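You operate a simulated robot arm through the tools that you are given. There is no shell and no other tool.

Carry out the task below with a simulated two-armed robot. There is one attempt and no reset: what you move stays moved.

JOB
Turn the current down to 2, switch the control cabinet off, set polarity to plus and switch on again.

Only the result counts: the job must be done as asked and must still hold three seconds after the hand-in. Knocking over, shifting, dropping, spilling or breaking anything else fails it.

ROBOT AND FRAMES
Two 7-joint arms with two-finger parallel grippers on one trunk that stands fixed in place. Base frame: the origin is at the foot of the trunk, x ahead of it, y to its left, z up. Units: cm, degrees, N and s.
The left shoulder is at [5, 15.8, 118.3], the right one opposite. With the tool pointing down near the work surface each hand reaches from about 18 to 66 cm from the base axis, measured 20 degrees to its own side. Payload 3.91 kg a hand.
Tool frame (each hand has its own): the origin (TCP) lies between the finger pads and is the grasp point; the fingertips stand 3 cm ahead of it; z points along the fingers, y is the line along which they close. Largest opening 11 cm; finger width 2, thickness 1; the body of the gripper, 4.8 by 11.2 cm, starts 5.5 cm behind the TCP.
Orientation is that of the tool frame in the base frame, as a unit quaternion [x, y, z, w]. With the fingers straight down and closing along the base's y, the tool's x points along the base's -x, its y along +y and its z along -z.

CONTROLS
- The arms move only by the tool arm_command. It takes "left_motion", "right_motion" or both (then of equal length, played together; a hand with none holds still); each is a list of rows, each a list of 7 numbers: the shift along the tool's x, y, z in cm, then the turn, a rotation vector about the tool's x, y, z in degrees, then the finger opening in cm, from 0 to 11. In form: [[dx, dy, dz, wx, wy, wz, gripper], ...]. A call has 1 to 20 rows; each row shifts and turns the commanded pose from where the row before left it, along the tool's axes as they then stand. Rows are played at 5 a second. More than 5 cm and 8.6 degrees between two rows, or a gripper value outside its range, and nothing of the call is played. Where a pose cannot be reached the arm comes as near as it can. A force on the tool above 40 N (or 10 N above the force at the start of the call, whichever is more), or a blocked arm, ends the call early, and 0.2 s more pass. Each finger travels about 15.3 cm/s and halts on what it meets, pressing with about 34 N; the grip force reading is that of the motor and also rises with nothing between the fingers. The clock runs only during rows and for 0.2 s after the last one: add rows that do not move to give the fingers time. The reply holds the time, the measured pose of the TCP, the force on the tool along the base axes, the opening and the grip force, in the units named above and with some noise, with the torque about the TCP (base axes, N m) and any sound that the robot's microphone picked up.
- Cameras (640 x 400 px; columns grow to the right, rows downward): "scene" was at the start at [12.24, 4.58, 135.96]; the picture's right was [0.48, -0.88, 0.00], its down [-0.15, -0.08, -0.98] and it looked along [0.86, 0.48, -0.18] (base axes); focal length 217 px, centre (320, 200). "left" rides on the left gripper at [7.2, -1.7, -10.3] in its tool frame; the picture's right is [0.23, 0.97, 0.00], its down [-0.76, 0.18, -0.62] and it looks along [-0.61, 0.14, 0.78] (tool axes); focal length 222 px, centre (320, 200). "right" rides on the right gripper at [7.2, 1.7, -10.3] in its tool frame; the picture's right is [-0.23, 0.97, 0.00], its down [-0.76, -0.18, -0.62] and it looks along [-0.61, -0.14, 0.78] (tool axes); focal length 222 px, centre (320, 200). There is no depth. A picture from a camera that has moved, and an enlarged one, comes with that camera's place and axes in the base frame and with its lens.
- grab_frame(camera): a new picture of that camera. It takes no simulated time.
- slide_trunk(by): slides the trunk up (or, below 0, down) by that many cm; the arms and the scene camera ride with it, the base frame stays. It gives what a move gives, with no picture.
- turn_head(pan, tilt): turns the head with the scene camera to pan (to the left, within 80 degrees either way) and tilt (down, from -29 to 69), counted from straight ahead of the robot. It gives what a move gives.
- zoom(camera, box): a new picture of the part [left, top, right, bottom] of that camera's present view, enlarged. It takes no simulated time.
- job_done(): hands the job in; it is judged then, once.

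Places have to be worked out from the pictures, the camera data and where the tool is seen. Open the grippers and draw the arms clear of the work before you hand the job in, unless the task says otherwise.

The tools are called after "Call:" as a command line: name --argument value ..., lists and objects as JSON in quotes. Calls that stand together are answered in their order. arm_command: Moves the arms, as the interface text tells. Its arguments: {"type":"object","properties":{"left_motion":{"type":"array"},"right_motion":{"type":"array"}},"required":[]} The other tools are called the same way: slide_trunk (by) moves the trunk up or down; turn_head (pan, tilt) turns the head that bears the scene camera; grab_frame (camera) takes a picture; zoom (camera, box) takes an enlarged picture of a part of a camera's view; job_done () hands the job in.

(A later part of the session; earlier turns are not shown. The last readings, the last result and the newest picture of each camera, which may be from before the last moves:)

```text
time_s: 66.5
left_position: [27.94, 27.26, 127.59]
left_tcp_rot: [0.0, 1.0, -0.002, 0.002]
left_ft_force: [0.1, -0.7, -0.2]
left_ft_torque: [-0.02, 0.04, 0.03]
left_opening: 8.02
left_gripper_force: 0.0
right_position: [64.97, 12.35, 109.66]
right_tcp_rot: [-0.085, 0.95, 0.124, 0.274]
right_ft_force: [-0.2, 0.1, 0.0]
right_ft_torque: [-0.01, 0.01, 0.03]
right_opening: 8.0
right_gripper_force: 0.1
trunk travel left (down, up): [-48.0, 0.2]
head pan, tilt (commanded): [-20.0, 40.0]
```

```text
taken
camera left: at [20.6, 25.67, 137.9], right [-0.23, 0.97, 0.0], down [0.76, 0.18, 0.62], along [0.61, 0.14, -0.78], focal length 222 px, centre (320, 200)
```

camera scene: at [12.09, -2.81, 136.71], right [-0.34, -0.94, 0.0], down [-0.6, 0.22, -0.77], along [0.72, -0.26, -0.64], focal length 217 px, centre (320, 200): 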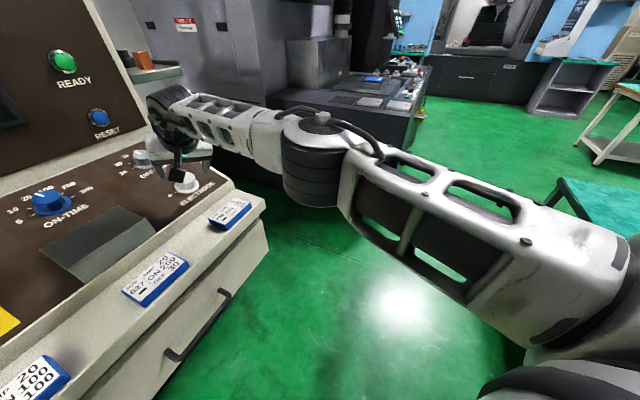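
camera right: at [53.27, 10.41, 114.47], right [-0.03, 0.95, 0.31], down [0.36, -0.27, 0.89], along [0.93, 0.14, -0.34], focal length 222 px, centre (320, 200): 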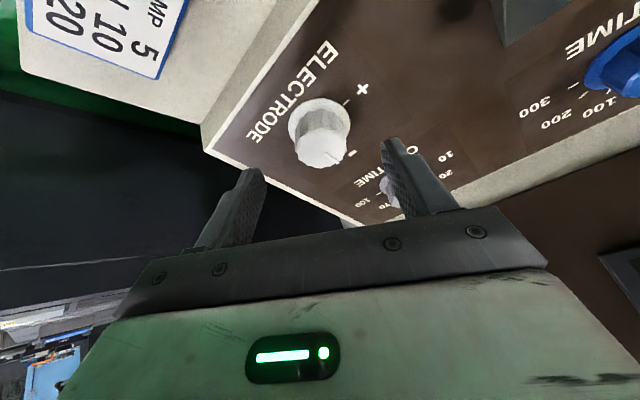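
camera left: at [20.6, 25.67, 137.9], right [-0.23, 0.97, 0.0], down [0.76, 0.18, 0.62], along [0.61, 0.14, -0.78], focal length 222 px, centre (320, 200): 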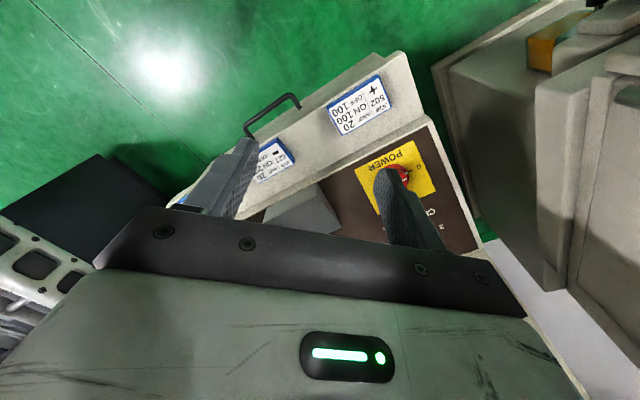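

The right elbow is almost straight, so this is a true reach limit: the wrist can get about 55 cm from the shoulder. Leaning the tool about 42° off the desk normal, with the finger pads kept parallel to the knob axis, brings the grip within reach, and the trunk is best back at its first height. I'll retreat, retilt, and lower the trunk.

Call:
arm_command --right_motion '[[0, 0, -3, 0, 0, 0, 8], [0, 0, -3.5, 0, 0, 0, 8], [0, 0, -3.5, 0, 0, 0, 8], [0, 0, 0, 1.19, -6.32, 2.05, 8], [0, 0, 0, 1.19, -6.32, 2.05, 8], [0, 0, 0, 1.19, -6.32, 2.05, 8], [0, 0, 0, 1.19, -6.32, 2.05, 8], [0, 0, 0, 0, 0, 0, 8]]'

Call:
slide_trunk --by -5.5

Call:
turn_head --pan 15 --tilt 25

Call:
grab_frame --camera "right"

Call:
grab_frame --camera "scene"

```text
time_s: 68.3
left_position: [27.85, 27.18, 127.54]
left_tcp_rot: [0.0, 1.0, -0.002, 0.002]
left_ft_force: [0.1, 1.0, -0.5]
left_ft_torque: [-0.01, 0.02, 0.03]
left_opening: 7.98
left_gripper_force: 0.0
right_position: [59.92, 9.41, 117.89]
right_tcp_rot: [0.025, 0.874, 0.118, 0.47]
right_ft_force: [-0.3, 0.1, 0.4]
right_ft_torque: [0.02, 0.0, -0.02]
right_opening: 8.01
right_gripper_force: 0.1
trunk travel left (down, up): [-48.0, 0.2]
head pan, tilt (commanded): [-20.0, 40.0]
```

```text
time_s: 69.2
left_position: [27.83, 27.14, 121.99]
left_tcp_rot: [0.0, 1.0, -0.002, 0.002]
left_ft_force: [-0.4, -0.4, -0.8]
left_ft_torque: [-0.01, 0.03, 0.0]
left_opening: 7.98
left_gripper_force: 0.1
right_position: [59.92, 9.66, 112.53]
right_tcp_rot: [0.023, 0.875, 0.12, 0.469]
right_ft_force: [-0.3, 0.2, 0.6]
right_ft_torque: [0.0, -0.03, 0.02]
right_opening: 7.99
right_gripper_force: 0.1
trunk travel left (down, up): [-42.5, 5.7]
head pan, tilt (commanded): [-20.0, 40.0]
```

```text
time_s: 70.2
left_position: [27.77, 27.29, 122.04]
left_tcp_rot: [0.001, 1.0, -0.001, 0.001]
left_ft_force: [1.1, 0.1, 0.3]
left_ft_torque: [-0.02, 0.01, 0.03]
left_opening: 8.0
left_gripper_force: 0.0
right_position: [59.93, 9.41, 112.5]
right_tcp_rot: [0.023, 0.875, 0.119, 0.469]
right_ft_force: [0.5, -0.6, -0.3]
right_ft_torque: [0.06, -0.01, 0.03]
right_opening: 8.01
right_gripper_force: 0.1
trunk travel left (down, up): [-42.5, 5.7]
head pan, tilt (commanded): [15.0, 25.0]
```

```text
taken
camera right: at [47.17, 10.35, 112.51], right [0.06, 0.91, 0.41], down [-0.08, -0.4, 0.91], along [1.0, -0.08, 0.05], focal length 222 px, centre (320, 200)
```

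right: 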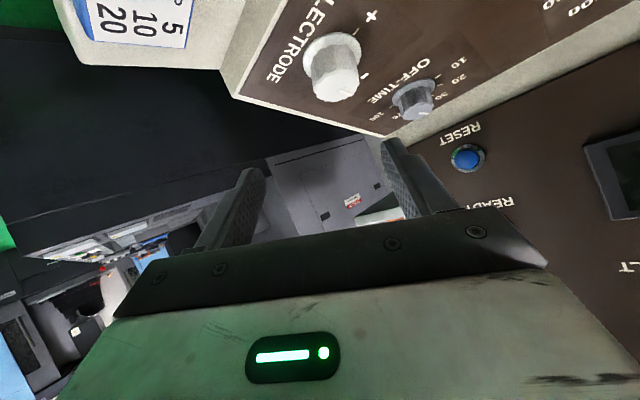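

```text
taken
camera scene: at [13.0, 2.47, 133.54], right [0.26, -0.97, 0.0], down [-0.41, -0.11, -0.91], along [0.88, 0.23, -0.42], focal length 217 px, centre (320, 200)
```

scene: 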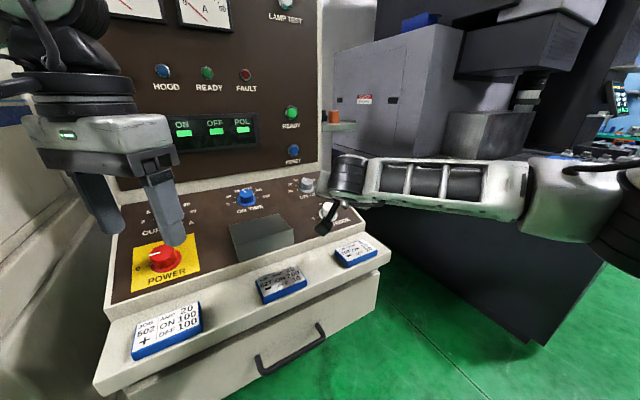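

The tilt is right and the arm has slack again. I'll move to the pre-grip point, 6 cm back from the knob along the tool axis.

Call:
arm_command --right_motion '[[0.93, 0.73, 1.92, 0, 0, 0, 8], [0.93, 0.73, 1.92, 0, 0, 0, 8], [0.92, 0.74, 1.93, 0, 0, 0, 8], [0, 0, 0, 0, 0, 0, 8]]'

Call:
grab_frame --camera "right"

Call:
zoom --camera "scene" --box '[220, 140, 420, 280]'

```text
time_s: 71.2
left_position: [27.87, 27.31, 121.95]
left_tcp_rot: [0.0, 1.0, -0.002, 0.001]
left_ft_force: [-0.2, -0.8, 0.6]
left_ft_torque: [0.0, -0.02, -0.01]
left_opening: 8.01
left_gripper_force: 0.0
right_position: [62.92, 13.15, 107.64]
right_tcp_rot: [0.024, 0.875, 0.119, 0.469]
right_ft_force: [0.1, -0.5, -0.3]
right_ft_torque: [0.01, 0.02, 0.02]
right_opening: 7.99
right_gripper_force: 0.1
trunk travel left (down, up): [-42.5, 5.7]
head pan, tilt (commanded): [15.0, 25.0]
```

```text
taken
camera right: at [50.19, 13.99, 107.65], right [0.06, 0.91, 0.41], down [-0.08, -0.4, 0.91], along [1.0, -0.09, 0.05], focal length 222 px, centre (320, 200)
```

right: 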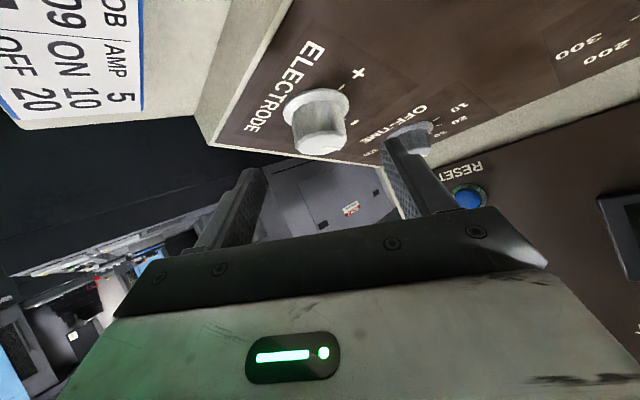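

```text
2.86 times, centred on (320, 210) of scene
camera zoom: at [12.99, 2.46, 133.55], right [0.26, -0.97, 0.0], down [-0.41, -0.11, -0.91], along [0.88, 0.23, -0.42], focal length 620 px, centre (320, 171)
```

zoom: 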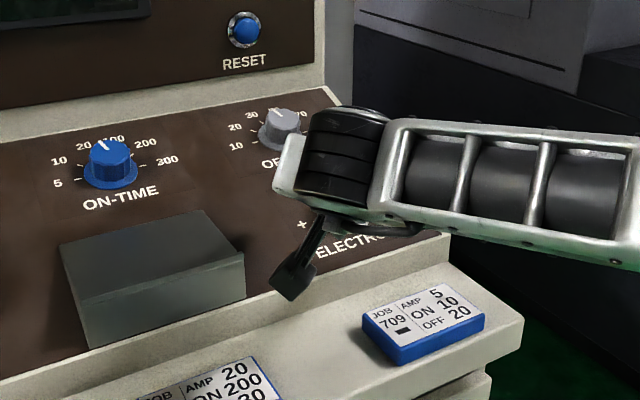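

I'm at the pre-grip pose with the grip point straight ahead of the tool. I'll zoom to double-check the knob's position before closing in.

Call:
zoom --camera "right" --box '[240, 40, 440, 180]'

```text
2.86 times, centred on (340, 110) of right
camera zoom: at [50.19, 13.99, 107.65], right [0.06, 0.91, 0.41], down [-0.08, -0.4, 0.91], along [1.0, -0.09, 0.05], focal length 635 px, centre (263, 457)
```

zoom: 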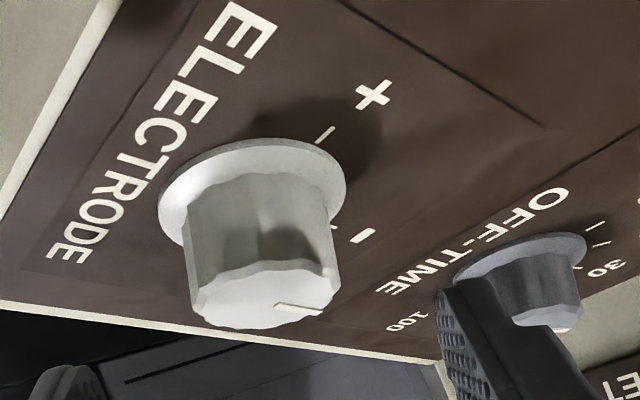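

The close-up agrees, with the knob axis within about 0.1 cm of the tool line and a body about 4.7 cm wide. I'll advance 6 cm so the fingers straddle the knob.

Call:
arm_command --right_motion '[[0, 0, 2, 0, 0, 0, 8], [0, 0, 2, 0, 0, 0, 8], [0, 0, 1.2, 0, 0, 0, 8], [0, 0, 0.8, 0, 0, 0, 8], [0, 0, 0, 0, 0, 0, 8]]'

Call:
grab_frame --camera "right"

Call:
zoom --camera "scene" --box '[220, 140, 420, 280]'

```text
time_s: 72.4
left_position: [27.86, 27.16, 122.05]
left_tcp_rot: [0.0, 1.0, -0.001, 0.001]
left_ft_force: [1.3, -0.3, -0.1]
left_ft_torque: [-0.01, 0.01, 0.01]
left_opening: 8.01
left_gripper_force: 0.0
right_position: [68.04, 14.17, 104.49]
right_tcp_rot: [0.024, 0.875, 0.119, 0.469]
right_ft_force: [0.9, -0.3, -0.1]
right_ft_torque: [0.0, 0.04, 0.0]
right_opening: 8.0
right_gripper_force: 0.1
trunk travel left (down, up): [-42.5, 5.7]
head pan, tilt (commanded): [15.0, 25.0]
```

```text
taken
camera right: at [55.21, 15.01, 104.51], right [0.06, 0.91, 0.41], down [-0.08, -0.41, 0.91], along [1.0, -0.08, 0.05], focal length 222 px, centre (320, 200)
```

right: 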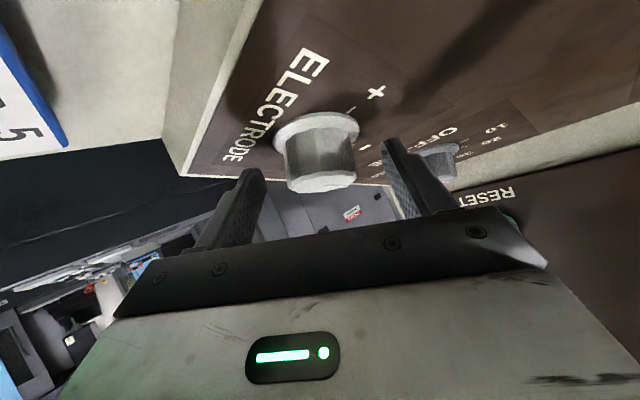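

```text
2.86 times, centred on (320, 210) of scene
camera zoom: at [13.0, 2.47, 133.54], right [0.26, -0.97, 0.0], down [-0.41, -0.11, -0.91], along [0.88, 0.23, -0.42], focal length 620 px, centre (320, 171)
```

zoom: 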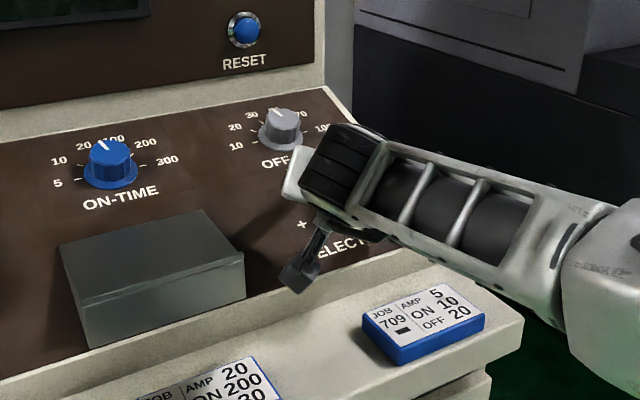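

The hand is in place and the fingers straddle ELECTRODE evenly. I'll close the right fingers.

Call:
arm_command --right_motion '[[0, 0, 0, 0, 0, 0, 6], [0, 0, 0, 0, 0, 0, 4], [0, 0, 0, 0, 0, 0, 2], [0, 0, 0, 0, 0, 0, 2], [0, 0, 0, 0, 0, 0, 2]]'

Call:
grab_frame --camera "right"

```text
time_s: 73.6
left_position: [27.88, 27.12, 122.04]
left_tcp_rot: [0.0, 1.0, -0.002, 0.001]
left_ft_force: [0.7, -0.4, 0.1]
left_ft_torque: [0.02, -0.03, 0.01]
left_opening: 8.0
left_gripper_force: 0.0
right_position: [67.92, 14.15, 104.5]
right_tcp_rot: [0.023, 0.875, 0.12, 0.469]
right_ft_force: [0.3, 2.9, -0.3]
right_ft_torque: [0.48, -0.17, 0.1]
right_opening: 4.36
right_gripper_force: 44.5
trunk travel left (down, up): [-42.5, 5.7]
head pan, tilt (commanded): [15.0, 25.0]
```

```text
taken
camera right: at [55.19, 15.06, 104.51], right [0.06, 0.91, 0.41], down [-0.08, -0.41, 0.91], along [1.0, -0.08, 0.05], focal length 222 px, centre (320, 200)
```

right: 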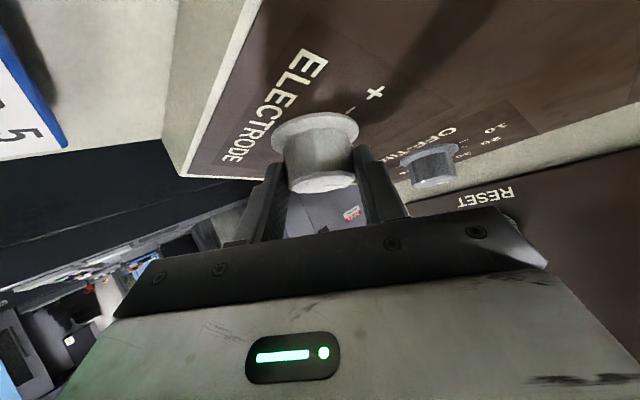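

The fingers grip the knob at 4.36 cm. I'll turn the hand rigidly about the knob axis by +36° counter-clockwise, which is a combined tool rotation with small sideways shifts.

Call:
arm_command --right_motion '[[-0.006, -0.154, 0.005, -4.0, 0, -4.47, 2], [-0.006, -0.154, 0.005, -4.0, 0, -4.47, 2], [-0.006, -0.154, 0.005, -4.0, 0, -4.47, 2], [-0.006, -0.154, 0.005, -4.0, 0, -4.47, 2], [-0.006, -0.154, 0.005, -4.0, 0, -4.47, 2], [-0.006, -0.154, 0.005, -4.0, 0, -4.47, 2], [0, 0, 0, 0, 0, 0, 2]]'

Call:
grab_frame --camera "right"

Call:
grab_frame --camera "scene"

```text
time_s: 75.2
left_position: [27.8, 27.11, 122.07]
left_tcp_rot: [-0.001, 1.0, -0.003, 0.003]
left_ft_force: [-0.5, 0.4, 0.3]
left_ft_torque: [0.03, -0.03, 0.02]
left_opening: 7.98
left_gripper_force: 0.0
right_position: [68.31, 13.27, 104.42]
right_tcp_rot: [-0.275, 0.814, 0.186, 0.477]
right_ft_force: [-4.2, -1.7, 2.5]
right_ft_torque: [-0.09, 0.98, 0.21]
right_opening: 4.34
right_gripper_force: 44.5
trunk travel left (down, up): [-42.5, 5.7]
head pan, tilt (commanded): [15.0, 25.0]
```

```text
taken
camera right: at [57.36, 6.92, 103.0], right [-0.52, 0.82, 0.24], down [-0.01, -0.29, 0.96], along [0.85, 0.49, 0.16], focal length 222 px, centre (320, 200)
```

right: 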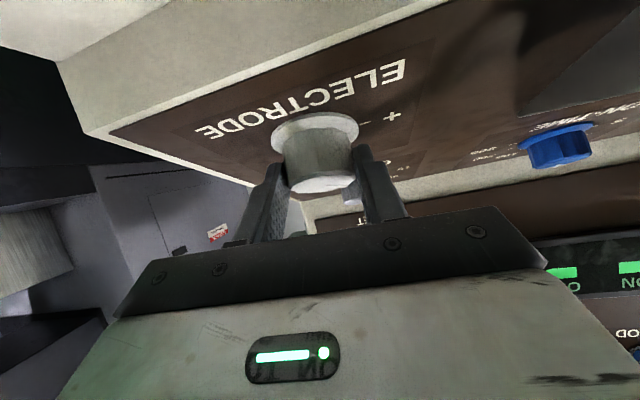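

```text
taken
camera scene: at [12.93, 2.45, 133.55], right [0.26, -0.97, 0.0], down [-0.41, -0.11, -0.91], along [0.88, 0.23, -0.42], focal length 217 px, centre (320, 200)
```

scene: 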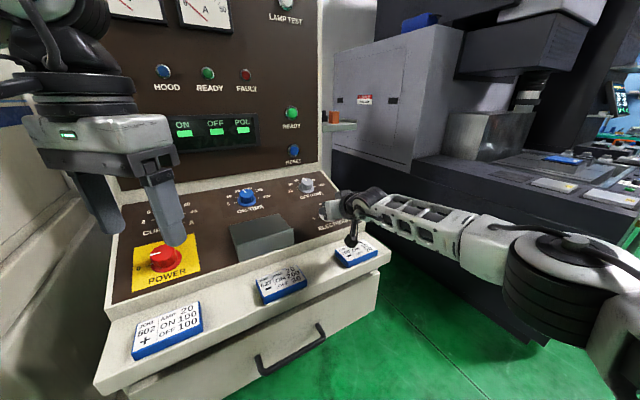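

The knob turned with low forces and full reach. The right camera stalk now hangs over the JOB 709 card, so I'll check the clearance before going further.

Call:
zoom --camera "scene" --box '[290, 160, 430, 280]'

Call:
zoom --camera "right" --box '[190, 40, 440, 220]'

```text
3.33 times, centred on (360, 220) of scene
camera zoom: at [12.93, 2.45, 133.55], right [0.26, -0.97, 0.0], down [-0.41, -0.11, -0.91], along [0.88, 0.23, -0.42], focal length 724 px, centre (187, 133)
```

zoom: 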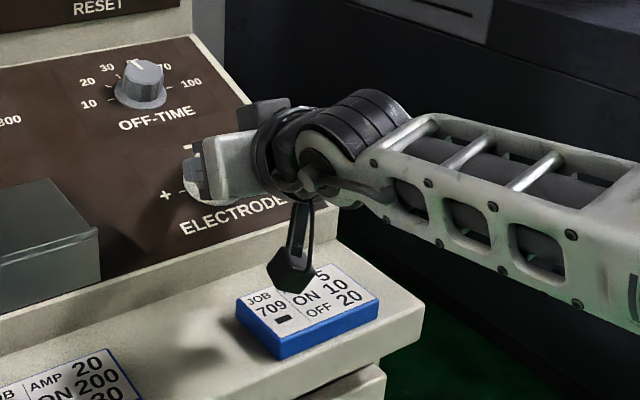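

```text
2.22 times, centred on (315, 130) of right
camera zoom: at [57.36, 6.92, 103.0], right [-0.52, 0.82, 0.24], down [-0.01, -0.29, 0.96], along [0.85, 0.49, 0.16], focal length 494 px, centre (331, 356)
```

zoom: 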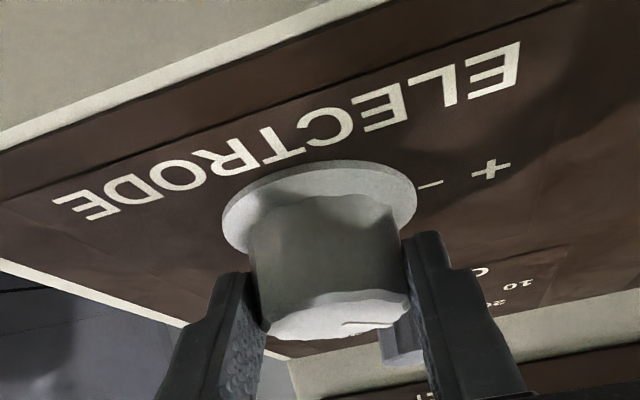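

The camera housing clears the card by about 1.5 cm and it is at its lowest point of the swing, so I won't turn further this way. I'll open the fingers in place and see whether the knob holds its new position.

Call:
arm_command --right_motion '[[0, 0, 0, 0, 0, 0, 4.8], [0, 0, 0, 0, 0, 0, 8], [0, 0, 0, 0, 0, 0, 8], [0, 0, 0, 0, 0, 0, 8]]'

Call:
zoom --camera "right" --box '[190, 40, 440, 220]'

```text
time_s: 76.2
left_position: [27.83, 27.17, 122.11]
left_tcp_rot: [0.0, 1.0, -0.002, 0.003]
left_ft_force: [-0.1, 0.2, -0.3]
left_ft_torque: [0.0, 0.02, 0.01]
left_opening: 8.04
left_gripper_force: 0.0
right_position: [68.29, 13.46, 104.32]
right_tcp_rot: [-0.275, 0.813, 0.185, 0.478]
right_ft_force: [0.0, 0.4, 0.3]
right_ft_torque: [0.01, -0.01, 0.02]
right_opening: 8.03
right_gripper_force: 0.1
trunk travel left (down, up): [-42.5, 5.7]
head pan, tilt (commanded): [15.0, 25.0]
```

```text
2.22 times, centred on (315, 130) of right
camera zoom: at [57.41, 6.97, 102.95], right [-0.52, 0.82, 0.24], down [-0.01, -0.28, 0.96], along [0.85, 0.5, 0.16], focal length 494 px, centre (331, 356)
```

zoom: 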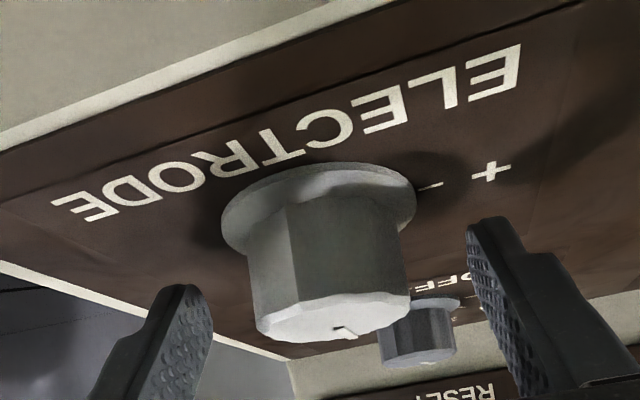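

On release the pointer sprang back to −, so this knob has a detent and I need more than 45° in one stroke. I'll orbit the open fingers back about the knob axis by 43°, to about -27°, before gripping again.

Call:
arm_command --right_motion '[[-0.006, 0.158, 0.0056, 4.1, 0, 4.574, 8], [-0.006, 0.158, 0.0056, 4.1, 0, 4.574, 8], [-0.006, 0.158, 0.0056, 4.1, 0, 4.574, 8], [-0.006, 0.158, 0.0056, 4.1, 0, 4.574, 8], [-0.006, 0.158, 0.0056, 4.1, 0, 4.574, 8], [-0.006, 0.158, 0.0056, 4.1, 0, 4.574, 8], [-0.006, 0.158, 0.0056, 4.1, 0, 4.574, 8], [0, 0, 0, 0, 0, 0, 8]]'

Call:
grab_frame --camera "right"

Call:
zoom --camera "scene" --box '[250, 160, 410, 280]'

```text
time_s: 78.0
left_position: [27.87, 27.29, 122.11]
left_tcp_rot: [0.0, 1.0, -0.002, 0.001]
left_ft_force: [-0.3, -0.5, 0.1]
left_ft_torque: [-0.01, 0.01, 0.01]
left_opening: 8.0
left_gripper_force: 0.1
right_position: [67.03, 14.13, 103.9]
right_tcp_rot: [0.083, 0.877, 0.104, 0.462]
right_ft_force: [-0.9, -0.6, -0.9]
right_ft_torque: [0.0, 0.01, 0.03]
right_opening: 7.98
right_gripper_force: 0.0
right hand out of reach, approached as far as the arm can: row 7
trunk travel left (down, up): [-42.5, 5.7]
head pan, tilt (commanded): [15.0, 25.0]
```

```text
taken
camera right: at [54.44, 16.49, 104.34], right [0.18, 0.88, 0.43], down [-0.1, -0.42, 0.9], along [0.98, -0.2, 0.01], focal length 222 px, centre (320, 200)
```

right: 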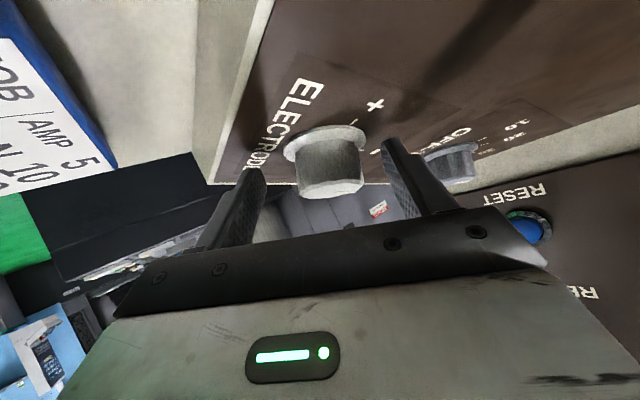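

```text
3.33 times, centred on (330, 220) of scene
camera zoom: at [13.0, 2.49, 133.54], right [0.26, -0.97, 0.0], down [-0.41, -0.11, -0.91], along [0.88, 0.23, -0.42], focal length 724 px, centre (287, 133)
```

zoom: 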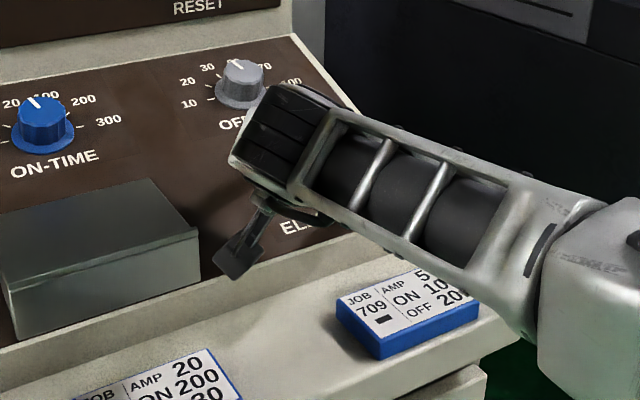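

The last row was out of reach: the orientation went to -27° but the position fell about 1 cm short. I'll turn back 6° about the knob axis, recentre slightly higher on the knob, and add a 12° wrist spin so the next stroke can be longer.

Call:
arm_command --right_motion '[[0, 0, 0, -4.1, 0, -4.574, 8], [-0.6, 0.12, 0.13, 0, 0, 0, 8], [-0.567, 0.125, 0.126, 0, 0, 0, 8], [0, 0, 0, 0, 0, 6, 8], [0, 0, 0, 0, 0, 6, 8], [0, 0, 0, 0, 0, 0, 8]]'

Call:
grab_frame --camera "right"

```text
time_s: 79.4
left_position: [27.78, 27.32, 121.97]
left_tcp_rot: [0.0, 1.0, -0.002, 0.002]
left_ft_force: [0.0, 1.1, -0.2]
left_ft_torque: [-0.01, 0.0, 0.01]
left_opening: 7.99
left_gripper_force: 0.0
right_position: [67.83, 14.26, 104.79]
right_tcp_rot: [0.122, 0.867, 0.165, 0.454]
right_ft_force: [-0.3, -0.3, -0.3]
right_ft_torque: [-0.01, -0.03, 0.01]
right_opening: 7.99
right_gripper_force: 0.0
trunk travel left (down, up): [-42.5, 5.7]
head pan, tilt (commanded): [15.0, 25.0]
```

```text
taken
camera right: at [55.37, 16.62, 105.6], right [0.19, 0.81, 0.56], down [-0.1, -0.55, 0.83], along [0.98, -0.21, -0.02], focal length 222 px, centre (320, 200)
```

right: 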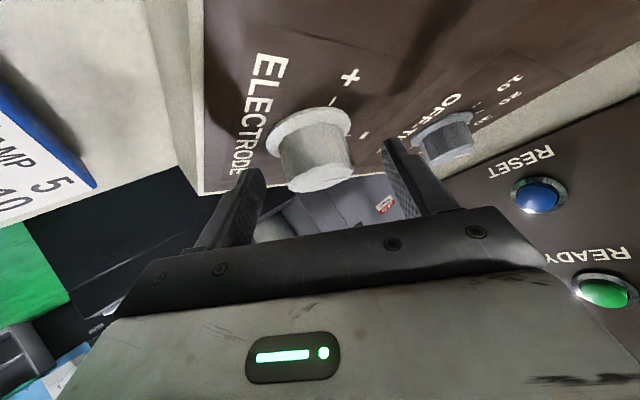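

The position is right and the knob sits between the fingers. I'll close the grip.

Call:
arm_command --right_motion '[[0, 0, 0, 0, 0, 0, 6], [0, 0, 0, 0, 0, 0, 4], [0, 0, 0, 0, 0, 0, 2], [0, 0, 0, 0, 0, 0, 2], [0, 0, 0, 0, 0, 0, 2]]'

Call:
zoom --camera "right" --box '[190, 40, 440, 220]'

```text
time_s: 80.6
left_position: [27.85, 27.12, 122.11]
left_tcp_rot: [0.0, 1.0, -0.001, 0.002]
left_ft_force: [0.0, 0.0, -0.4]
left_ft_torque: [-0.01, 0.0, 0.02]
left_opening: 8.02
left_gripper_force: 0.0
right_position: [67.95, 14.17, 104.75]
right_tcp_rot: [0.122, 0.867, 0.164, 0.454]
right_ft_force: [-3.6, -5.2, -2.4]
right_ft_torque: [-0.88, 0.43, -0.22]
right_opening: 4.6
right_gripper_force: 45.1
trunk travel left (down, up): [-42.5, 5.7]
head pan, tilt (commanded): [15.0, 25.0]
```

```text
2.22 times, centred on (315, 130) of right
camera zoom: at [55.39, 16.52, 105.56], right [0.19, 0.81, 0.56], down [-0.1, -0.55, 0.83], along [0.98, -0.21, -0.02], focal length 494 px, centre (331, 356)
```

zoom: 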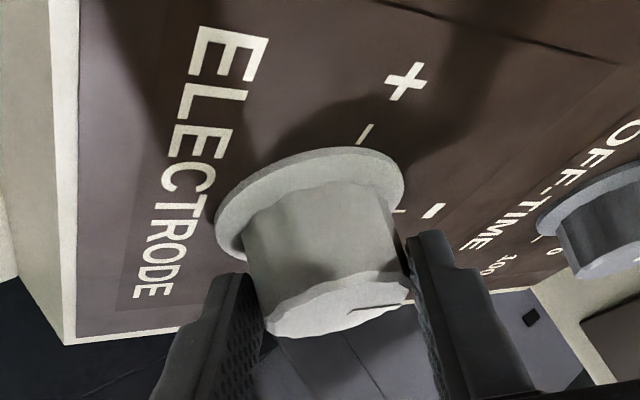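

The grip is firm at 4.6 cm. I'll make the rigid 40° turn about the knob axis first.

Call:
arm_command --right_motion '[[-0.038, -0.149, 0.005, -3.92, 0.833, -4.47, 2], [-0.038, -0.149, 0.005, -3.92, 0.833, -4.47, 2], [-0.038, -0.149, 0.005, -3.92, 0.833, -4.47, 2], [-0.038, -0.149, 0.005, -3.92, 0.833, -4.47, 2], [-0.038, -0.149, 0.005, -3.92, 0.833, -4.47, 2], [-0.038, -0.149, 0.005, -3.92, 0.833, -4.47, 2], [-0.025, -0.1, 0.002, -2.61, 0.556, -2.98, 2]]'

Call:
zoom --camera "right" --box '[190, 40, 440, 220]'

Call:
zoom --camera "scene" --box '[290, 160, 430, 280]'

```text
time_s: 82.2
left_position: [27.87, 27.14, 122.09]
left_tcp_rot: [0.001, 1.0, -0.001, 0.002]
left_ft_force: [-0.3, -0.1, -1.2]
left_ft_torque: [-0.01, 0.0, -0.01]
left_opening: 7.99
left_gripper_force: 0.0
right_position: [68.39, 13.18, 104.59]
right_tcp_rot: [-0.215, 0.831, 0.238, 0.455]
right_ft_force: [-5.0, -8.0, -1.4]
right_ft_torque: [-1.52, 0.39, -0.33]
right_opening: 4.58
right_gripper_force: 45.1
trunk travel left (down, up): [-42.5, 5.7]
head pan, tilt (commanded): [15.0, 25.0]
```

```text
2.22 times, centred on (315, 130) of right
camera zoom: at [57.01, 7.44, 103.68], right [-0.45, 0.8, 0.39], down [0.07, -0.4, 0.91], along [0.89, 0.44, 0.12], focal length 494 px, centre (331, 356)
```

zoom: 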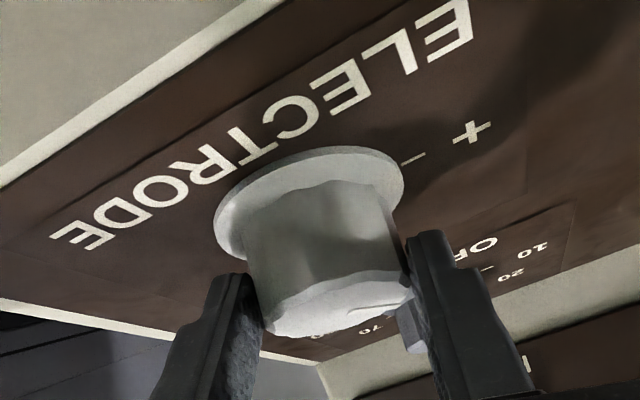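

```text
3.33 times, centred on (360, 220) of scene
camera zoom: at [12.96, 2.4, 133.55], right [0.26, -0.97, 0.0], down [-0.41, -0.11, -0.91], along [0.88, 0.23, -0.42], focal length 724 px, centre (187, 133)
```

zoom: 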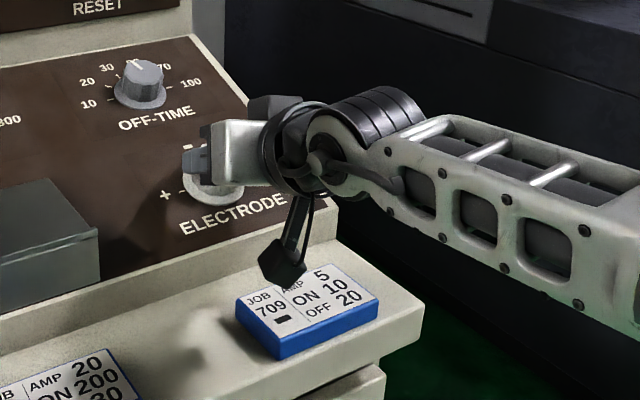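

The knob followed through 40°, and the camera housing is still clear of the card. Now I'll spin the wrist another -34° about the tool axis to carry the knob past the detent's midpoint.

Call:
arm_command --right_motion '[[0, 0, 0, 0, 0, -6.8, 2], [0, 0, 0, 0, 0, -6.8, 2], [0, 0, 0, 0, 0, -6.8, 2], [0, 0, 0, 0, 0, -6.8, 2], [0, 0, 0, 0, 0, -6.8, 2], [0, 0, 0, 0, 0, 0, 2]]'

Call:
zoom --camera "right" --box '[190, 40, 440, 220]'

Call:
zoom --camera "scene" --box '[290, 160, 430, 280]'

```text
time_s: 83.6
left_position: [27.93, 27.12, 121.96]
left_tcp_rot: [0.0, 1.0, -0.001, 0.002]
left_ft_force: [-0.3, -0.4, 0.3]
left_ft_torque: [-0.04, -0.02, 0.0]
left_opening: 8.01
left_gripper_force: 0.1
right_position: [68.38, 13.29, 104.54]
right_tcp_rot: [-0.313, 0.799, 0.184, 0.479]
right_ft_force: [0.4, -0.8, -1.1]
right_ft_torque: [1.43, 0.21, 0.39]
right_opening: 4.35
right_gripper_force: 44.6
right hand out of reach, approached as far as the arm can: row 3, 4, 5
trunk travel left (down, up): [-42.5, 5.7]
head pan, tilt (commanded): [15.0, 25.0]
```

```text
2.22 times, centred on (315, 130) of right
camera zoom: at [57.9, 6.11, 103.16], right [-0.58, 0.79, 0.19], down [-0.03, -0.26, 0.97], along [0.81, 0.55, 0.17], focal length 494 px, centre (331, 356)
```

zoom: 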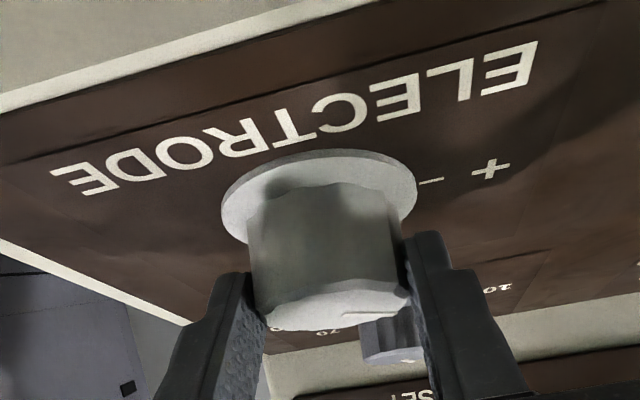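

```text
3.33 times, centred on (360, 220) of scene
camera zoom: at [13.02, 2.43, 133.54], right [0.26, -0.97, 0.0], down [-0.41, -0.11, -0.91], along [0.88, 0.23, -0.42], focal length 724 px, centre (187, 133)
```

zoom: 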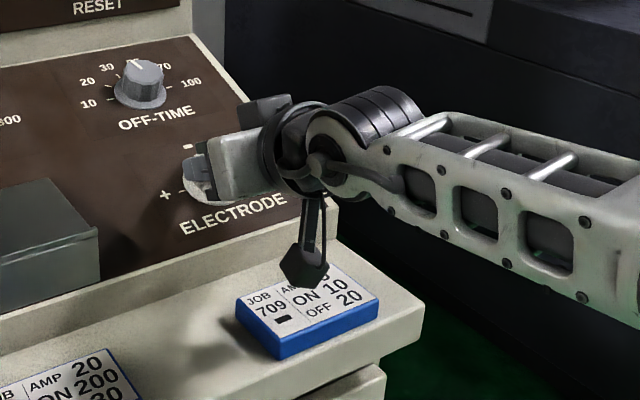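

The wrist reached its spin limit with the knob turned about 50°, which should be just past the midpoint. I'll open and see which way the detent takes it.

Call:
arm_command --right_motion '[[0, 0, 0, 0, 0, 0, 4.8], [0, 0, 0, 0, 0, 0, 8], [0, 0, 0, 0, 0, 0, 8], [0, 0, 0, 0, 0, 0, 8]]'

Call:
zoom --camera "right" --box '[190, 40, 440, 220]'

```text
time_s: 84.6
left_position: [27.95, 27.24, 122.0]
left_tcp_rot: [0.0, 1.0, -0.002, 0.002]
left_ft_force: [0.5, -0.1, 0.7]
left_ft_torque: [0.01, -0.03, 0.0]
left_opening: 8.02
left_gripper_force: 0.1
right_position: [68.42, 13.24, 104.5]
right_tcp_rot: [-0.311, 0.799, 0.183, 0.481]
right_ft_force: [0.1, -0.4, 0.0]
right_ft_torque: [0.0, 0.02, -0.01]
right_opening: 8.01
right_gripper_force: 0.1
trunk travel left (down, up): [-42.5, 5.7]
head pan, tilt (commanded): [15.0, 25.0]
```

```text
2.22 times, centred on (315, 130) of right
camera zoom: at [57.89, 6.1, 103.13], right [-0.58, 0.79, 0.19], down [-0.02, -0.25, 0.97], along [0.82, 0.55, 0.17], focal length 494 px, centre (331, 356)
```

zoom: 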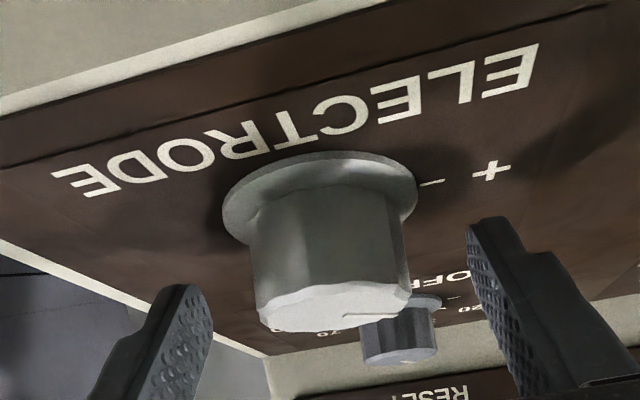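

The pointer still seems to be between the marks. I'll wait a second with the fingers open and look again, to see whether it settles on +.

Call:
arm_command --right_motion '[[0, 0, 0, 0, 0, 0, 8], [0, 0, 0, 0, 0, 0, 8], [0, 0, 0, 0, 0, 0, 8], [0, 0, 0, 0, 0, 0, 8], [0, 0, 0, 0, 0, 0, 8]]'

Call:
zoom --camera "right" --box '[240, 90, 400, 210]'

```text
time_s: 85.8
left_position: [27.9, 27.26, 121.99]
left_tcp_rot: [0.001, 1.0, -0.002, 0.002]
left_ft_force: [-0.5, 0.1, -0.3]
left_ft_torque: [0.0, 0.0, -0.02]
left_opening: 7.99
left_gripper_force: 0.1
right_position: [68.2, 13.17, 104.57]
right_tcp_rot: [-0.312, 0.799, 0.183, 0.479]
right_ft_force: [0.1, 0.0, 0.8]
right_ft_torque: [-0.01, 0.01, -0.01]
right_opening: 8.02
right_gripper_force: 0.1
trunk travel left (down, up): [-42.5, 5.7]
head pan, tilt (commanded): [15.0, 25.0]
```

```text
3.33 times, centred on (320, 150) of right
camera zoom: at [57.89, 6.09, 103.13], right [-0.58, 0.79, 0.19], down [-0.02, -0.25, 0.97], along [0.82, 0.55, 0.17], focal length 740 px, centre (320, 367)
```

zoom: 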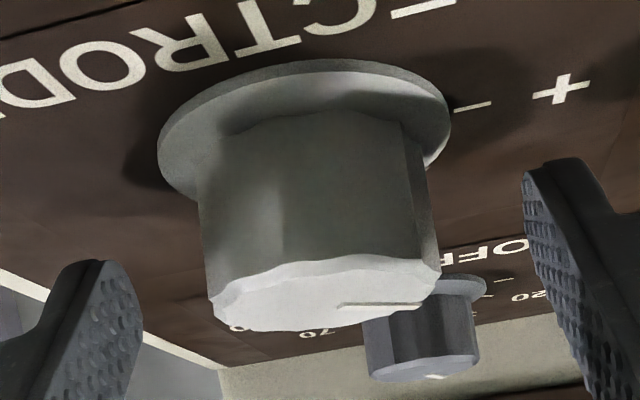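

The knob rests near its midpoint, about 45°, instead of snapping either way. I'll orbit the open fingers back 40° about the knob axis, regrip, and carry it the rest of the way to +.

Call:
arm_command --right_motion '[[-0.01, 0.146, 0.005, 3.8, 0.123, 4.248, 8], [-0.01, 0.146, 0.005, 3.8, 0.123, 4.248, 8], [-0.01, 0.146, 0.005, 3.8, 0.123, 4.248, 8], [-0.01, 0.146, 0.005, 3.8, 0.123, 4.248, 8], [-0.01, 0.146, 0.005, 3.8, 0.123, 4.248, 8], [-0.01, 0.146, 0.005, 3.8, 0.123, 4.248, 8], [-0.01, 0.146, 0.005, 3.8, 0.123, 4.248, 8], [0, 0, 0, 0, 0, 0, 8]]'

Call:
zoom --camera "right" --box '[190, 40, 440, 220]'

```text
time_s: 87.6
left_position: [27.74, 27.29, 122.06]
left_tcp_rot: [0.0, 1.0, -0.002, 0.002]
left_ft_force: [-0.8, 0.8, -0.1]
left_ft_torque: [0.04, 0.0, -0.01]
left_opening: 7.98
left_gripper_force: 0.0
right_position: [68.0, 14.25, 104.77]
right_tcp_rot: [0.019, 0.876, 0.11, 0.469]
right_ft_force: [0.2, 0.5, -0.3]
right_ft_torque: [0.0, 0.03, 0.0]
right_opening: 8.0
right_gripper_force: 0.0
trunk travel left (down, up): [-42.5, 5.7]
head pan, tilt (commanded): [15.0, 25.0]
```

```text
2.22 times, centred on (315, 130) of right
camera zoom: at [55.25, 15.11, 104.8], right [0.06, 0.92, 0.39], down [-0.08, -0.39, 0.92], along [1.0, -0.08, 0.05], focal length 494 px, centre (331, 356)
```

zoom: 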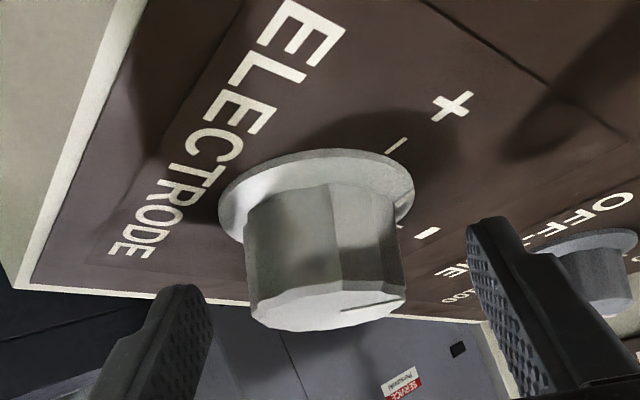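

The knob still points at about 50°, as I left it. I'll close on it again from here.

Call:
arm_command --right_motion '[[0, 0, 0, 0, 0, 0, 6], [0, 0, 0, 0, 0, 0, 4], [0, 0, 0, 0, 0, 0, 2], [0, 0, 0, 0, 0, 0, 2], [0, 0, 0, 0, 0, 0, 2]]'

Call:
zoom --camera "right" --box '[190, 40, 440, 220]'

```text
time_s: 88.8
left_position: [27.91, 27.19, 122.12]
left_tcp_rot: [0.0, 1.0, -0.001, 0.002]
left_ft_force: [-0.2, 0.6, -0.9]
left_ft_torque: [0.0, 0.01, 0.0]
left_opening: 8.01
left_gripper_force: 0.1
right_position: [68.13, 14.32, 104.75]
right_tcp_rot: [0.019, 0.876, 0.111, 0.469]
right_ft_force: [-1.4, -4.6, -3.2]
right_ft_torque: [0.57, -0.1, 0.08]
right_opening: 4.38
right_gripper_force: 44.9
trunk travel left (down, up): [-42.5, 5.7]
head pan, tilt (commanded): [15.0, 25.0]
```

```text
2.22 times, centred on (315, 130) of right
camera zoom: at [55.28, 15.03, 104.79], right [0.06, 0.92, 0.39], down [-0.08, -0.39, 0.92], along [1.0, -0.08, 0.05], focal length 494 px, centre (331, 356)
```

zoom: 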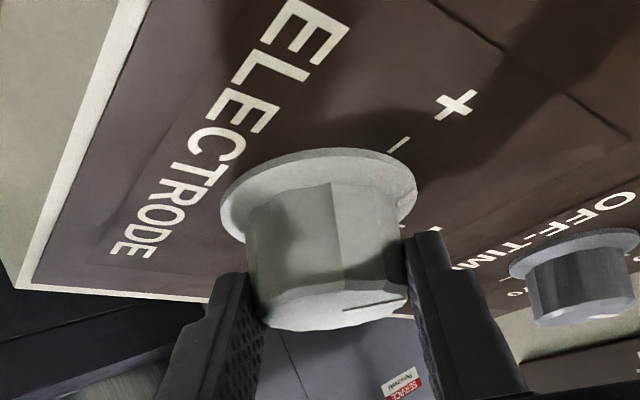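

The grip is good at 4.38 cm and the pointer hasn't moved. I'll turn another 40° about the knob axis toward +.

Call:
arm_command --right_motion '[[-0.001, -0.146, 0.005, -3.8, -0.123, -4.248, 2], [-0.001, -0.146, 0.005, -3.8, -0.123, -4.248, 2], [-0.001, -0.146, 0.005, -3.8, -0.123, -4.248, 2], [-0.001, -0.146, 0.005, -3.8, -0.123, -4.248, 2], [-0.001, -0.146, 0.005, -3.8, -0.123, -4.248, 2], [-0.001, -0.146, 0.005, -3.8, -0.123, -4.248, 2], [-0.001, -0.146, 0.005, -3.8, -0.123, -4.248, 2], [0, 0, 0, 0, 0, 0, 2]]'

Call:
zoom --camera "right" --box '[190, 40, 440, 220]'

Call:
zoom --camera "scene" --box '[290, 160, 430, 280]'

```text
time_s: 90.6
left_position: [27.88, 27.13, 122.07]
left_tcp_rot: [0.0, 1.0, -0.001, 0.002]
left_ft_force: [-0.6, 0.7, -0.1]
left_ft_torque: [-0.03, 0.02, -0.01]
left_opening: 7.99
left_gripper_force: 0.0
right_position: [68.35, 13.48, 104.63]
right_tcp_rot: [-0.308, 0.799, 0.185, 0.481]
right_ft_force: [2.1, 0.6, 3.8]
right_ft_torque: [1.25, 0.94, -0.2]
right_opening: 4.4
right_gripper_force: 45.4
trunk travel left (down, up): [-42.5, 5.7]
head pan, tilt (commanded): [15.0, 25.0]
```

```text
2.22 times, centred on (315, 130) of right
camera zoom: at [57.9, 6.19, 103.18], right [-0.58, 0.79, 0.2], down [-0.02, -0.26, 0.97], along [0.82, 0.55, 0.17], focal length 494 px, centre (331, 356)
```

zoom: 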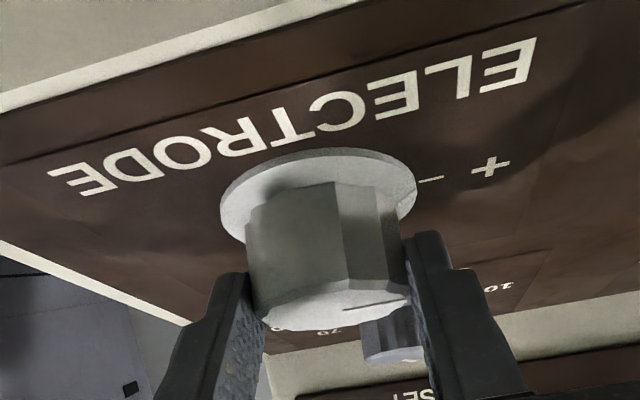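

```text
3.33 times, centred on (360, 220) of scene
camera zoom: at [13.0, 2.44, 133.55], right [0.26, -0.97, 0.0], down [-0.41, -0.11, -0.91], along [0.88, 0.23, -0.42], focal length 724 px, centre (187, 133)
```

zoom: 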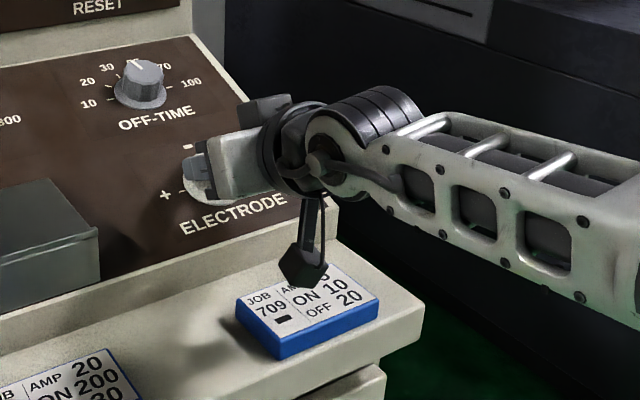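

The pointer now lines up with the + mark direction. I'll open and check that it stays there.

Call:
arm_command --right_motion '[[0, 0, 0, 0, 0, 0, 4.8], [0, 0, 0, 0, 0, 0, 8], [0, 0, 0, 0, 0, 0, 8], [0, 0, 0, 0, 0, 0, 8], [0, 0, 0, 0, 0, 0, 8]]'

Call:
zoom --camera "right" --box '[190, 40, 440, 220]'

```text
time_s: 91.8
left_position: [27.82, 27.25, 121.98]
left_tcp_rot: [0.0, 1.0, -0.002, 0.001]
left_ft_force: [0.6, 0.4, 0.2]
left_ft_torque: [-0.01, 0.0, -0.02]
left_opening: 7.98
left_gripper_force: 0.1
right_position: [68.28, 13.37, 104.63]
right_tcp_rot: [-0.311, 0.799, 0.183, 0.481]
right_ft_force: [-0.6, 0.1, -0.9]
right_ft_torque: [0.01, -0.01, 0.0]
right_opening: 8.02
right_gripper_force: 0.1
trunk travel left (down, up): [-42.5, 5.7]
head pan, tilt (commanded): [15.0, 25.0]
```

```text
2.22 times, centred on (315, 130) of right
camera zoom: at [57.9, 6.19, 103.14], right [-0.58, 0.79, 0.19], down [-0.03, -0.25, 0.97], along [0.82, 0.55, 0.17], focal length 494 px, centre (331, 356)
```

zoom: 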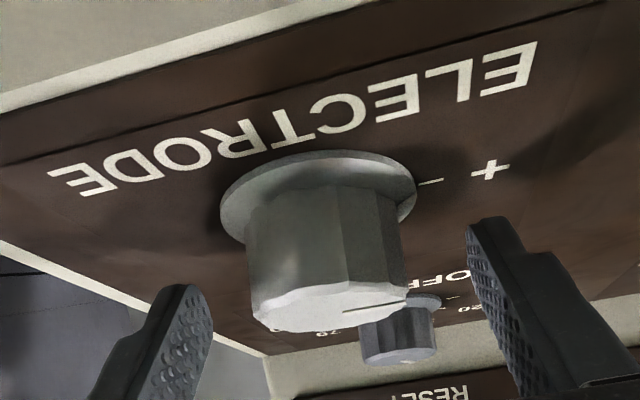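

The pointer stays on + with the fingers open. I'll retreat the right hand along its tool axis, lift it, and then check from the scene camera.

Call:
arm_command --right_motion '[[0, 0, -2, 0, 0, 0, 8], [0, 0, -3, 0, 0, 0, 8], [0, 0, -3, 0, 0, 0, 8], [0, 0, -3.5, 0, 0, 0, 8], [-2, 0, -3, 0, 0, 0, 8], [-2, 0, -3.5, 0, 0, 0, 8], [0, 0, -4, 0, 0, 0, 8], [0, -3, -3, 0, 0, 0, 8], [0, 0, 0, 0, 0, 0, 8]]'

Call:
grab_frame --camera "scene"

Call:
zoom --camera "scene" --box '[270, 150, 410, 270]'

```text
time_s: 93.8
left_position: [27.89, 27.26, 121.95]
left_tcp_rot: [0.0, 1.0, -0.002, 0.002]
left_ft_force: [0.1, 0.4, -0.2]
left_ft_torque: [-0.03, -0.02, -0.04]
left_opening: 7.99
left_gripper_force: 0.0
right_position: [55.48, -2.36, 119.63]
right_tcp_rot: [-0.312, 0.799, 0.183, 0.48]
right_ft_force: [0.2, -0.1, 0.3]
right_ft_torque: [-0.01, -0.02, 0.0]
right_opening: 7.98
right_gripper_force: 0.1
trunk travel left (down, up): [-42.5, 5.7]
head pan, tilt (commanded): [15.0, 25.0]
```

```text
taken
camera scene: at [13.0, 2.5, 133.54], right [0.26, -0.97, 0.0], down [-0.41, -0.11, -0.91], along [0.88, 0.23, -0.42], focal length 217 px, centre (320, 200)
```

scene: 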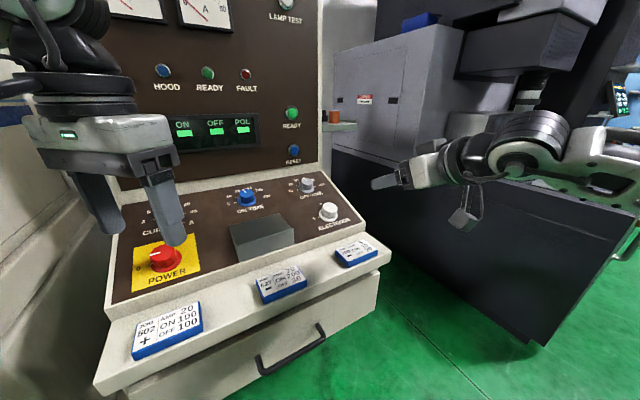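

```text
3.33 times, centred on (340, 210) of scene
camera zoom: at [13.0, 2.5, 133.54], right [0.26, -0.97, 0.0], down [-0.41, -0.11, -0.91], along [0.88, 0.23, -0.42], focal length 724 px, centre (253, 167)
```

zoom: 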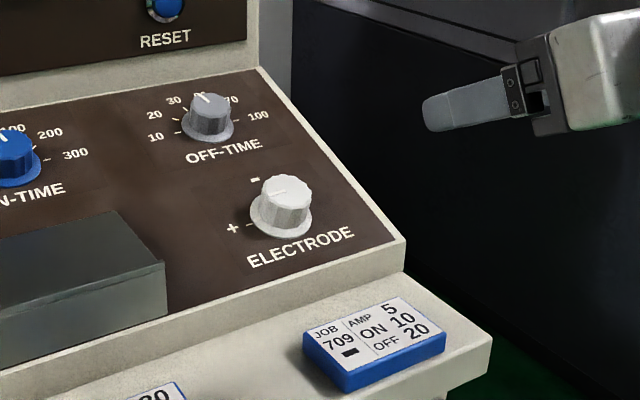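

The cards and everything else look undisturbed. I'll zoom tightly to confirm the ELECTRODE pointer is on +.

Call:
zoom --camera "scene" --box '[310, 195, 350, 235]'

Call:
zoom --camera "scene" --box '[110, 180, 220, 290]'

```text
10.00 times, centred on (330, 215) of scene
camera zoom: at [13.0, 2.5, 133.54], right [0.26, -0.97, 0.0], down [-0.41, -0.11, -0.91], along [0.88, 0.23, -0.42], focal length 2170 px, centre (220, 50)
```

zoom: 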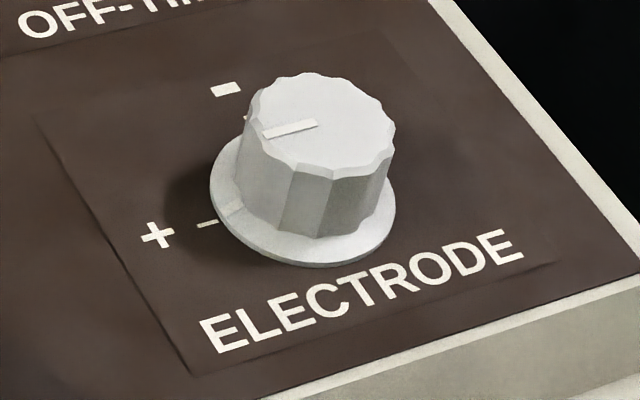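

```text
3.64 times, centred on (165, 235) of scene
camera zoom: at [13.0, 2.5, 133.54], right [0.26, -0.97, 0.0], down [-0.41, -0.11, -0.91], along [0.88, 0.23, -0.42], focal length 789 px, centre (884, 73)
```

zoom: 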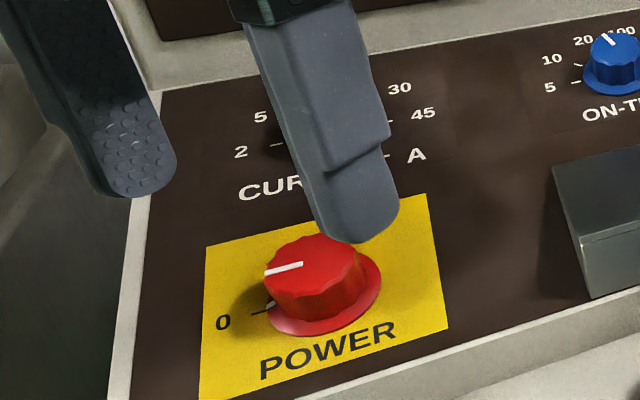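

ELECTRODE points exactly at + and POWER is still at 0. Now the left hand goes back to POWER: I'll yaw and tilt it onto the desk normal and move to the earlier hover above the knob.

Call:
arm_command --left_motion '[[0, 0, 0, 0, 0, -6.46, 8], [0, 0, 0, 0, 0, -6.46, 8], [0, 0, 0, 0, 0, -6.46, 8], [0, 0, 0, 0, 0, -6.46, 8], [0, 0, 0, 0, 0, -6.46, 8], [0, 0, 0, 0, 0, -6.46, 8], [0, 0, 0, 0, 0, -6.46, 8], [0, 0, 0, 0, -6.67, 0, 8], [0, 0, 0, 0, -6.67, 0, 8], [0, 0, 0, 0, -6.67, 0, 8], [-3.26, 0.8, 2.43, 0, 0, 0, 8], [-3.26, 0.8, 2.43, 0, 0, 0, 8], [-3.26, 0.8, 2.43, 0, 0, 0, 8], [-3.25, 0.79, 2.43, 0, 0, 0, 8], [0, 0, 0, 0, 0, 0, 8]]'

Call:
grab_frame --camera "left"

```text
time_s: 97.0
left_position: [36.32, 40.6, 117.14]
left_tcp_rot: [-0.379, 0.909, 0.065, 0.161]
left_ft_force: [-1.0, 1.0, -0.3]
left_ft_torque: [0.01, 0.01, 0.02]
left_opening: 8.01
left_gripper_force: 0.0
right_position: [55.45, -2.4, 119.73]
right_tcp_rot: [-0.311, 0.8, 0.182, 0.48]
right_ft_force: [1.1, 1.1, -0.5]
right_ft_torque: [-0.01, 0.0, -0.02]
right_opening: 8.0
right_gripper_force: 0.1
trunk travel left (down, up): [-42.5, 5.7]
head pan, tilt (commanded): [15.0, 25.0]
```

```text
taken
camera left: at [30.39, 32.25, 124.41], right [-0.84, 0.53, -0.08], down [0.23, 0.48, 0.85], along [0.49, 0.69, -0.53], focal length 222 px, centre (320, 200)
```

left: 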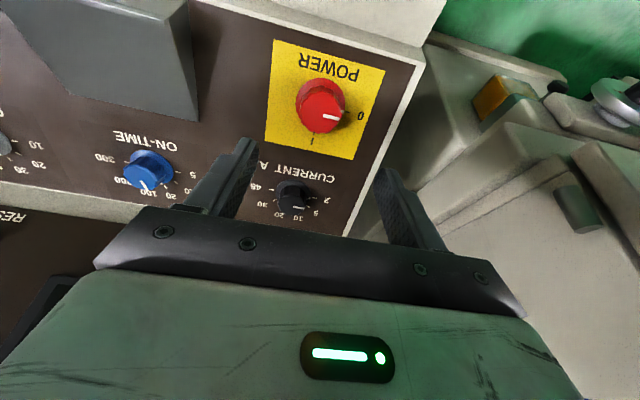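

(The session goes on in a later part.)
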